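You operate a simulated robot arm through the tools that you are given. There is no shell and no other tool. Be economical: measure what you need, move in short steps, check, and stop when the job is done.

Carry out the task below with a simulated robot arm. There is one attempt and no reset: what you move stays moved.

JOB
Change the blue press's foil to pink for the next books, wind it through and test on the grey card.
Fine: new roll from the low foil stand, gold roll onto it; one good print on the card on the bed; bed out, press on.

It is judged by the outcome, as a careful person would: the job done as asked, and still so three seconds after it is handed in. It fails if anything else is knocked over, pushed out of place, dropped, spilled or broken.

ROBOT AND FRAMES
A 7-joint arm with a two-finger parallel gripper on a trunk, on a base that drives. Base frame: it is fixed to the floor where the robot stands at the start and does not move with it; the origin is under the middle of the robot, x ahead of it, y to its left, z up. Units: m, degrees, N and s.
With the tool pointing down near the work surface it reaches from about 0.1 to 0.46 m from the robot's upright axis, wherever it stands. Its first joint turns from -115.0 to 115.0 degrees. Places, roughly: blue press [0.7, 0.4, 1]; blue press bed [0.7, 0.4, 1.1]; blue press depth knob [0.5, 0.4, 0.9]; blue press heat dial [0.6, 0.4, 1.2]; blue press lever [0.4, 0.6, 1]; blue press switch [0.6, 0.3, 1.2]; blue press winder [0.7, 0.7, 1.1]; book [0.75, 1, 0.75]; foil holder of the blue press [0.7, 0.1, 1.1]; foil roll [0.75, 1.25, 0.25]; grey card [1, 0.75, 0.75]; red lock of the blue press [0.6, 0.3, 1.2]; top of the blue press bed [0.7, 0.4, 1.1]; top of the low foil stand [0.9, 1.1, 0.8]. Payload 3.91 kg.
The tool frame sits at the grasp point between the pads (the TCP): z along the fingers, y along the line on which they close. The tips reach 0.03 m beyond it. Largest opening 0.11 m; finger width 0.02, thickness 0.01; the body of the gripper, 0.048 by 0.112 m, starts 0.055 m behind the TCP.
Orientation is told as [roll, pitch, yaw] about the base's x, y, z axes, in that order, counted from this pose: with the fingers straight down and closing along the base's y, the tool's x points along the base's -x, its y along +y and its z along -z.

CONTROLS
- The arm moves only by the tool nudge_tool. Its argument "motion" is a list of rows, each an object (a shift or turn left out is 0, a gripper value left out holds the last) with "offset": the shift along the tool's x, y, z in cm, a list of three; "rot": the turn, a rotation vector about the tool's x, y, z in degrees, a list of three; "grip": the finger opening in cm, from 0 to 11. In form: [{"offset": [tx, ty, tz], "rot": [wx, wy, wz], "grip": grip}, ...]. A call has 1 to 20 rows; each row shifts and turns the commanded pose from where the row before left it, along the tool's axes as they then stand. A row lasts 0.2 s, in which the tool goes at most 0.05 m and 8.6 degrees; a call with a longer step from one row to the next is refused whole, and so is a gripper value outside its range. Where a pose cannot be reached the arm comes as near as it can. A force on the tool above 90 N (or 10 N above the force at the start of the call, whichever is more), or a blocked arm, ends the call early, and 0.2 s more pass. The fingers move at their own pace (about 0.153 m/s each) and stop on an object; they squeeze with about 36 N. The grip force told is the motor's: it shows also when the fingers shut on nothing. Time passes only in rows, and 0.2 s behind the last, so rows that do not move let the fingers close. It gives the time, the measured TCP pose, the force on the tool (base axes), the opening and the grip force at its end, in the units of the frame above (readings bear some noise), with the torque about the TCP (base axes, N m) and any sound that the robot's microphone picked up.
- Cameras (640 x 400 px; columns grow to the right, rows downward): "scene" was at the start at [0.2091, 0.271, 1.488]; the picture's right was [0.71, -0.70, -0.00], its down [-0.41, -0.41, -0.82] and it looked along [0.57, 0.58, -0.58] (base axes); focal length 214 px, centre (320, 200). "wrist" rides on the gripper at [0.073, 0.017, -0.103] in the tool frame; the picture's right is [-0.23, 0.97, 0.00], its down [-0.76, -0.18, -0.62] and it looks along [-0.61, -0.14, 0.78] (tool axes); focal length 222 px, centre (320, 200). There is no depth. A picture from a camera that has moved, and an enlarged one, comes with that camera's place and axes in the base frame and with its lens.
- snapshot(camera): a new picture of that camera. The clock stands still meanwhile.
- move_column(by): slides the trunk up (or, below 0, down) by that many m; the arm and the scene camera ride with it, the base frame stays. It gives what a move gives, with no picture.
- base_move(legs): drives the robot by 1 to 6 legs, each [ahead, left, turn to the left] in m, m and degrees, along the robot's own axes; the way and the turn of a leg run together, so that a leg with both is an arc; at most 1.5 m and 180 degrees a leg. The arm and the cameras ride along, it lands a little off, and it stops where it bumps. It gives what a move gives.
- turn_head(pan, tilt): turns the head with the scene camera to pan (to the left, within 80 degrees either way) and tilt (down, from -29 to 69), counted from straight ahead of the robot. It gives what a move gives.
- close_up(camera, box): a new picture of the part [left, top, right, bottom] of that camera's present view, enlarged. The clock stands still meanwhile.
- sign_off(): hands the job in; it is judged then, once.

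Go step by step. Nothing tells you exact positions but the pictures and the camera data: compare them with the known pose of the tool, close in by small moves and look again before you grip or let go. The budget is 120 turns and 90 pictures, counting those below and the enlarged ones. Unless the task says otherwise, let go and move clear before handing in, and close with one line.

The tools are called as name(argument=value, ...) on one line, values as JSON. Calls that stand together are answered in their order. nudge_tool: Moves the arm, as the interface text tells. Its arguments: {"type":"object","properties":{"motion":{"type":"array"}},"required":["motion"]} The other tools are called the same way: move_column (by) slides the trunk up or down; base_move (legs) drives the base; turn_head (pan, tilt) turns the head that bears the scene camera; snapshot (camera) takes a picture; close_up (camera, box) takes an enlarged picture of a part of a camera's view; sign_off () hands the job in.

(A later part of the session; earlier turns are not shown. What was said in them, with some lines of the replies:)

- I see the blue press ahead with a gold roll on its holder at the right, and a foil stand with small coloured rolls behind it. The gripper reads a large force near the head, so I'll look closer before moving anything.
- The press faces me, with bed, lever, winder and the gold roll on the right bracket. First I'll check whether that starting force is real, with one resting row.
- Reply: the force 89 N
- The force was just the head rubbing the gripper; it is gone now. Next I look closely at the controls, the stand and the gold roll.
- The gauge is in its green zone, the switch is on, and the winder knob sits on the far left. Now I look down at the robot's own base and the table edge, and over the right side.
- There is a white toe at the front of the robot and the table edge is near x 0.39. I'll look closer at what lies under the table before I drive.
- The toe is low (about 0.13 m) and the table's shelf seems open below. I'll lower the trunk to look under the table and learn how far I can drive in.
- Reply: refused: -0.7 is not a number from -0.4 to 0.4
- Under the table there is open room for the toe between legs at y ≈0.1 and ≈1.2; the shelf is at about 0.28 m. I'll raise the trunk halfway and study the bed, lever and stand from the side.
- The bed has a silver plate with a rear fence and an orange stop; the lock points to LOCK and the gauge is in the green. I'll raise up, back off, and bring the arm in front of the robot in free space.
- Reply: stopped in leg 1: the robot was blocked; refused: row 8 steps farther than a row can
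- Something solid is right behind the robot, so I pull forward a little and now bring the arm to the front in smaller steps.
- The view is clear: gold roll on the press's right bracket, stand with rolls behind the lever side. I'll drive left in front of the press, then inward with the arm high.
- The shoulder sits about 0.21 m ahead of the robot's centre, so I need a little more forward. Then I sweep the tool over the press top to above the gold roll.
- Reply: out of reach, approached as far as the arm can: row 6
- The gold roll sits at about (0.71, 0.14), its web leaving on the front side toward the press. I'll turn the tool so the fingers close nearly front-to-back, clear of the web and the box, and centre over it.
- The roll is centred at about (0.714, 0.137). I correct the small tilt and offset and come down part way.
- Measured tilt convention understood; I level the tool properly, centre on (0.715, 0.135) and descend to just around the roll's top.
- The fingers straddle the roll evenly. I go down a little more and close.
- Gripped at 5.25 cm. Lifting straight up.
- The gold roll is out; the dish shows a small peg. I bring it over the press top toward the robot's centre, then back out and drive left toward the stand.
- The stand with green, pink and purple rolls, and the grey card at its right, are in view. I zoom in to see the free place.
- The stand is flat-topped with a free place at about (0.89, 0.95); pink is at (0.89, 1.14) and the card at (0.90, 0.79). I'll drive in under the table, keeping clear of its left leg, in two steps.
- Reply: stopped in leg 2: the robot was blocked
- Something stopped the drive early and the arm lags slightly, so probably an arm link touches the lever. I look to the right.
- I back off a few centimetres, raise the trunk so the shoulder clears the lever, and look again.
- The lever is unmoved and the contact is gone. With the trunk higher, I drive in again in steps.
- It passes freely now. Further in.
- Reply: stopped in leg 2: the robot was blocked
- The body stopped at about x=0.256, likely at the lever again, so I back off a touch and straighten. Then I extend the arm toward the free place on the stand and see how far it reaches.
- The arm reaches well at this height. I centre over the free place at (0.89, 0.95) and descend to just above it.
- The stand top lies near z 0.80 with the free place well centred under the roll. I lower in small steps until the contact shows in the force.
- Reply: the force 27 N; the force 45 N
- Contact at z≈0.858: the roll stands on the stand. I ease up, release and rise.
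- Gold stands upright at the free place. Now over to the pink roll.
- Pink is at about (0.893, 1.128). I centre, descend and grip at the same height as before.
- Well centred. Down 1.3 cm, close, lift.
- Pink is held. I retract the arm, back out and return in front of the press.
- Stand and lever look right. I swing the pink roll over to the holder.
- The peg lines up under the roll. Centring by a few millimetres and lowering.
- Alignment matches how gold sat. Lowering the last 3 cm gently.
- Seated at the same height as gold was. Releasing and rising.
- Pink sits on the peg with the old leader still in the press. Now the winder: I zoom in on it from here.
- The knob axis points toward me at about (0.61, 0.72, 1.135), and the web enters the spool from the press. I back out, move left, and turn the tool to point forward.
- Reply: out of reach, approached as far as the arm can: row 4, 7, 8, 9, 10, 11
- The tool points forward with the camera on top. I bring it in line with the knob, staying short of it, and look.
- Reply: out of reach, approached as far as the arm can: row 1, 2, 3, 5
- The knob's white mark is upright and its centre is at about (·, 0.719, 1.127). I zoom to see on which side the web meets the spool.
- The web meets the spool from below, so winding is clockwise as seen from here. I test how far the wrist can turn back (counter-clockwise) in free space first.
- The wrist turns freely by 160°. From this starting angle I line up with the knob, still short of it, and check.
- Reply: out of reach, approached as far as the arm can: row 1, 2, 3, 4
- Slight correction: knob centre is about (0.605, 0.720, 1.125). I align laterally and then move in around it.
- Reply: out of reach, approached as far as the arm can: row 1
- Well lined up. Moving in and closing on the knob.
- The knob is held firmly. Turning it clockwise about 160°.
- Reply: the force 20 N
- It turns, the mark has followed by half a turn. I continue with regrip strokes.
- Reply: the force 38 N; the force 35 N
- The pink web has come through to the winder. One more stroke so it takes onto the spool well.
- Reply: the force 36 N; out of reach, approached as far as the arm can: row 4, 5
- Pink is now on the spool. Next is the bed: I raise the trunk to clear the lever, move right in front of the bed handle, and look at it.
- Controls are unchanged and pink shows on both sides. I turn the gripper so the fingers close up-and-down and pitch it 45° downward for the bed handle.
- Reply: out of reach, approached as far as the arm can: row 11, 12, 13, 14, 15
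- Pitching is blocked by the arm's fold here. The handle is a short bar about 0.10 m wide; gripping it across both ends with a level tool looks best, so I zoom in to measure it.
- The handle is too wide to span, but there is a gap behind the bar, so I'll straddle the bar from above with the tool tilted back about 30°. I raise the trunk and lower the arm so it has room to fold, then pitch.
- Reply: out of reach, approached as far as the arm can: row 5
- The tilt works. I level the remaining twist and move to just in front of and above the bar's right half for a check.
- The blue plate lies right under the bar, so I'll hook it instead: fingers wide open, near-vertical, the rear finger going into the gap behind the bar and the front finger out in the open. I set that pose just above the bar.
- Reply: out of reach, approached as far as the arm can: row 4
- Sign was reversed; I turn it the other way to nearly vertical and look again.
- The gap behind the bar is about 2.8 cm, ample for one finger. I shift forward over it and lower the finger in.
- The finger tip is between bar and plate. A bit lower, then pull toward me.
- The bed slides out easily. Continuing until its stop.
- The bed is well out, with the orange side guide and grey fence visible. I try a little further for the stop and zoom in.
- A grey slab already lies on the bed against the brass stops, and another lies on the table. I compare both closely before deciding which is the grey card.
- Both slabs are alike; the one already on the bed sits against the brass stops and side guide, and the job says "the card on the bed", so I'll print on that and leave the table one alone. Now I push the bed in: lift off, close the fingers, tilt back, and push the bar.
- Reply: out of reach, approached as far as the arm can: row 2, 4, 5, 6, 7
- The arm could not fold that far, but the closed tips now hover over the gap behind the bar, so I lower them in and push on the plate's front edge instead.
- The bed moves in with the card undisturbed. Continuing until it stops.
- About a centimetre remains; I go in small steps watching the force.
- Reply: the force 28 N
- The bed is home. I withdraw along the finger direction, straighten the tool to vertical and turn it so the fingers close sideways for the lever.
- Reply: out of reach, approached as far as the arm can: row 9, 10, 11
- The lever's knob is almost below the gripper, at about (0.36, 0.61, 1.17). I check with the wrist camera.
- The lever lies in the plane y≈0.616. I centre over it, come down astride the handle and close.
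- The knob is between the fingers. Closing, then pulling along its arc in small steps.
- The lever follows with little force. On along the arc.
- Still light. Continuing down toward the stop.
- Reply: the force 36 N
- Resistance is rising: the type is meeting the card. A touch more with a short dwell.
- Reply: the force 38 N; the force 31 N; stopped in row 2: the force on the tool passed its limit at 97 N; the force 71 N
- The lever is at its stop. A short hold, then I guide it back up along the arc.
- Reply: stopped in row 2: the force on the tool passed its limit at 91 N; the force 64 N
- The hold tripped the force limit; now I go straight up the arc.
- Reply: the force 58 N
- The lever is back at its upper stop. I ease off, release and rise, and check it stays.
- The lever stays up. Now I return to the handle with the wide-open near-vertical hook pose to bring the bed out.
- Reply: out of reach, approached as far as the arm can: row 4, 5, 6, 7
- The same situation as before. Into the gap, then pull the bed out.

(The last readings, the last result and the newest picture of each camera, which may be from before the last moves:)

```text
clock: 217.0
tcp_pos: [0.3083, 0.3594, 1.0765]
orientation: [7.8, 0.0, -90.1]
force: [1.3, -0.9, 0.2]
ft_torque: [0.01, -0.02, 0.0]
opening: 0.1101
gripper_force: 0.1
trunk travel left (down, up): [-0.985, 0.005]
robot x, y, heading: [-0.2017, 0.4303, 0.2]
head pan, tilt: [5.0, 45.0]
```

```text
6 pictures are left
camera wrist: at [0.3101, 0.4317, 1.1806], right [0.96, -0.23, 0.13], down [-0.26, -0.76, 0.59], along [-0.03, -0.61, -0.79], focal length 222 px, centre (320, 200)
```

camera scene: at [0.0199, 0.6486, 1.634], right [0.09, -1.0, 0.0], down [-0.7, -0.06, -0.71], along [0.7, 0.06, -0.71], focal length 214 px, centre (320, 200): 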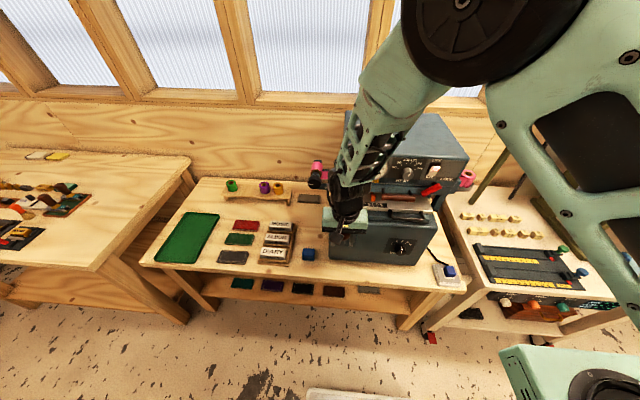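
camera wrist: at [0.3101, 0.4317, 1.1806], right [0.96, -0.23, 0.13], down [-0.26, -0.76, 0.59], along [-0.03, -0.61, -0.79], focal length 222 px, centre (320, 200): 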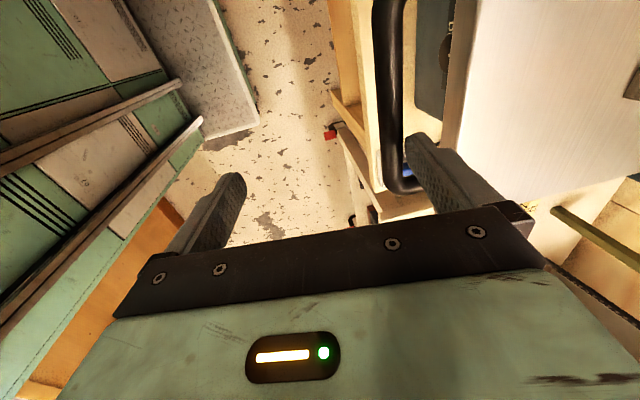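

The bed is out again. I check the print and, with one small further pull, whether it has reached its stop.

nudge_tool(motion=[{"offset": [0, -1, -0.14]}, {"offset": [0, -1, -0.14]}, {}])

turn_head(pan=-15, tilt=40)

close_up(camera="scene", box=[275, 165, 405, 265])

```text
clock: 217.8
tcp_pos: [0.2886, 0.3612, 1.0742]
orientation: [7.8, 0.0, -90.1]
force: [0.8, -0.5, -0.4]
ft_torque: [-0.01, 0.01, 0.08]
opening: 0.1099
gripper_force: 0.2
trunk travel left (down, up): [-0.985, 0.005]
robot x, y, heading: [-0.2011, 0.4365, -0.0]
head pan, tilt: [5.0, 45.0]
```

```text
clock: 218.6
tcp_pos: [0.2892, 0.3606, 1.0751]
orientation: [7.7, 0.0, -90.1]
force: [0.9, 1.2, 0.5]
ft_torque: [0.02, -0.05, -0.02]
opening: 0.1099
gripper_force: 0.2
trunk travel left (down, up): [-0.985, 0.005]
robot x, y, heading: [-0.2048, 0.4338, -0.2]
head pan, tilt: [-15.0, 40.0]
```

```text
4.00 times, centred on (340, 215) of scene
camera zoom: at [0.0222, 0.6199, 1.6414], right [-0.26, -0.97, 0.0], down [-0.62, 0.17, -0.77], along [0.74, -0.2, -0.64], focal length 858 px, centre (240, 140)
```

zoom: 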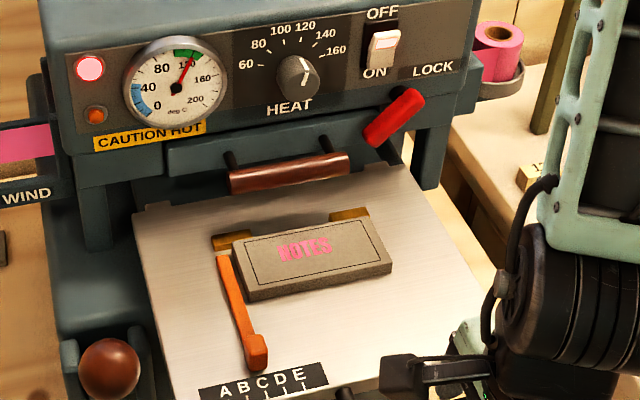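

The card now reads "NOTES" in pink. I look closer at the quality.

close_up(camera="scene", box=[330, 208, 380, 244])

```text
11.11 times, centred on (355, 226) of scene
camera zoom: at [0.0222, 0.6199, 1.6414], right [-0.26, -0.97, 0.0], down [-0.62, 0.17, -0.77], along [0.74, -0.2, -0.64], focal length 2383 px, centre (-69, -89)
```

zoom: 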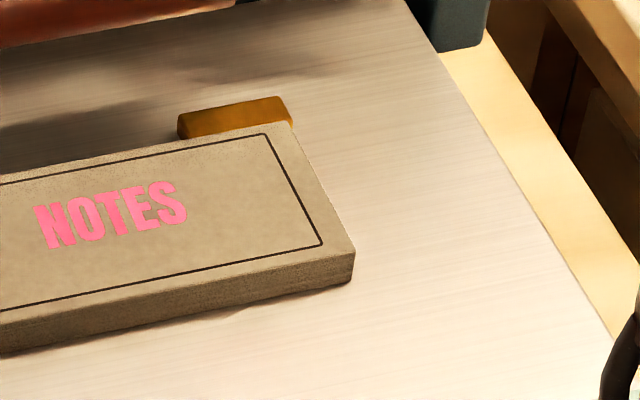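

A clean single print; the press is still on, lever up, bed out. I lift the finger out of the handle and move clear.

nudge_tool(motion=[{"offset": [0, 0.6, 0]}, {"offset": [0, 0, -2]}, {"offset": [0, 0.3, -2]}, {"offset": [0, 0.3, -2]}, {"offset": [0, 0.5, -3]}, {"offset": [0, 0.5, -3]}, {}])

turn_head(pan=-10, tilt=45)

snapshot(camera="scene")

```text
clock: 220.2
tcp_pos: [0.3206, 0.3645, 1.1886]
orientation: [7.8, 0.0, -90.1]
force: [-0.4, 0.3, -0.5]
ft_torque: [0.01, -0.02, 0.0]
opening: 0.1101
gripper_force: 0.1
out of reach, approached as far as the arm can: row 2, 3, 4, 5
trunk travel left (down, up): [-0.985, 0.005]
robot x, y, heading: [-0.2032, 0.4342, -0.0]
head pan, tilt: [-15.0, 40.0]
```

```text
clock: 220.9
tcp_pos: [0.3222, 0.3647, 1.1889]
orientation: [7.8, 0.0, -90.1]
force: [0.3, 0.3, -0.2]
ft_torque: [0.0, 0.01, 0.01]
opening: 0.1102
gripper_force: 0.1
trunk travel left (down, up): [-0.985, 0.005]
robot x, y, heading: [-0.2003, 0.435, -0.2]
head pan, tilt: [-10.0, 45.0]
```

```text
3 pictures are left
camera scene: at [0.0201, 0.6277, 1.6342], right [-0.17, -0.98, 0.0], down [-0.7, 0.12, -0.71], along [0.7, -0.12, -0.71], focal length 214 px, centre (320, 200)
```

scene: 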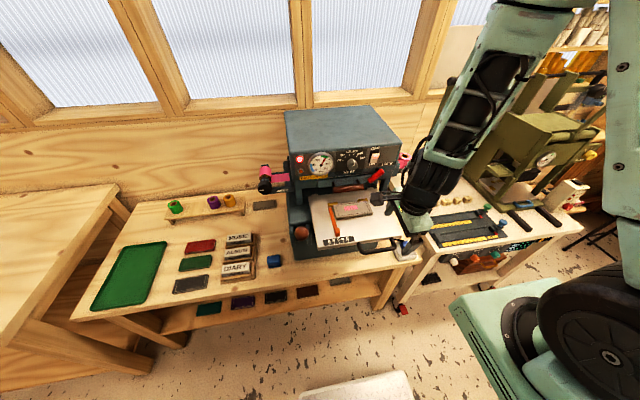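

Everything looks in order: gold stands on the foil stand, pink is threaded from the holder to the winder, the card is printed on the extended bed, the lever is up and the switch is on. The gripper is clear, so I hand in.

sign_off()

```text
The job is handed in.
```

The blue press now runs pink foil, wound through to the winder. The gold roll is on the low foil stand. The grey card that was already on the bed has one clean pink "NOTES" print; a second, matching grey card on the table was left alone. The bed is out and the press is on.
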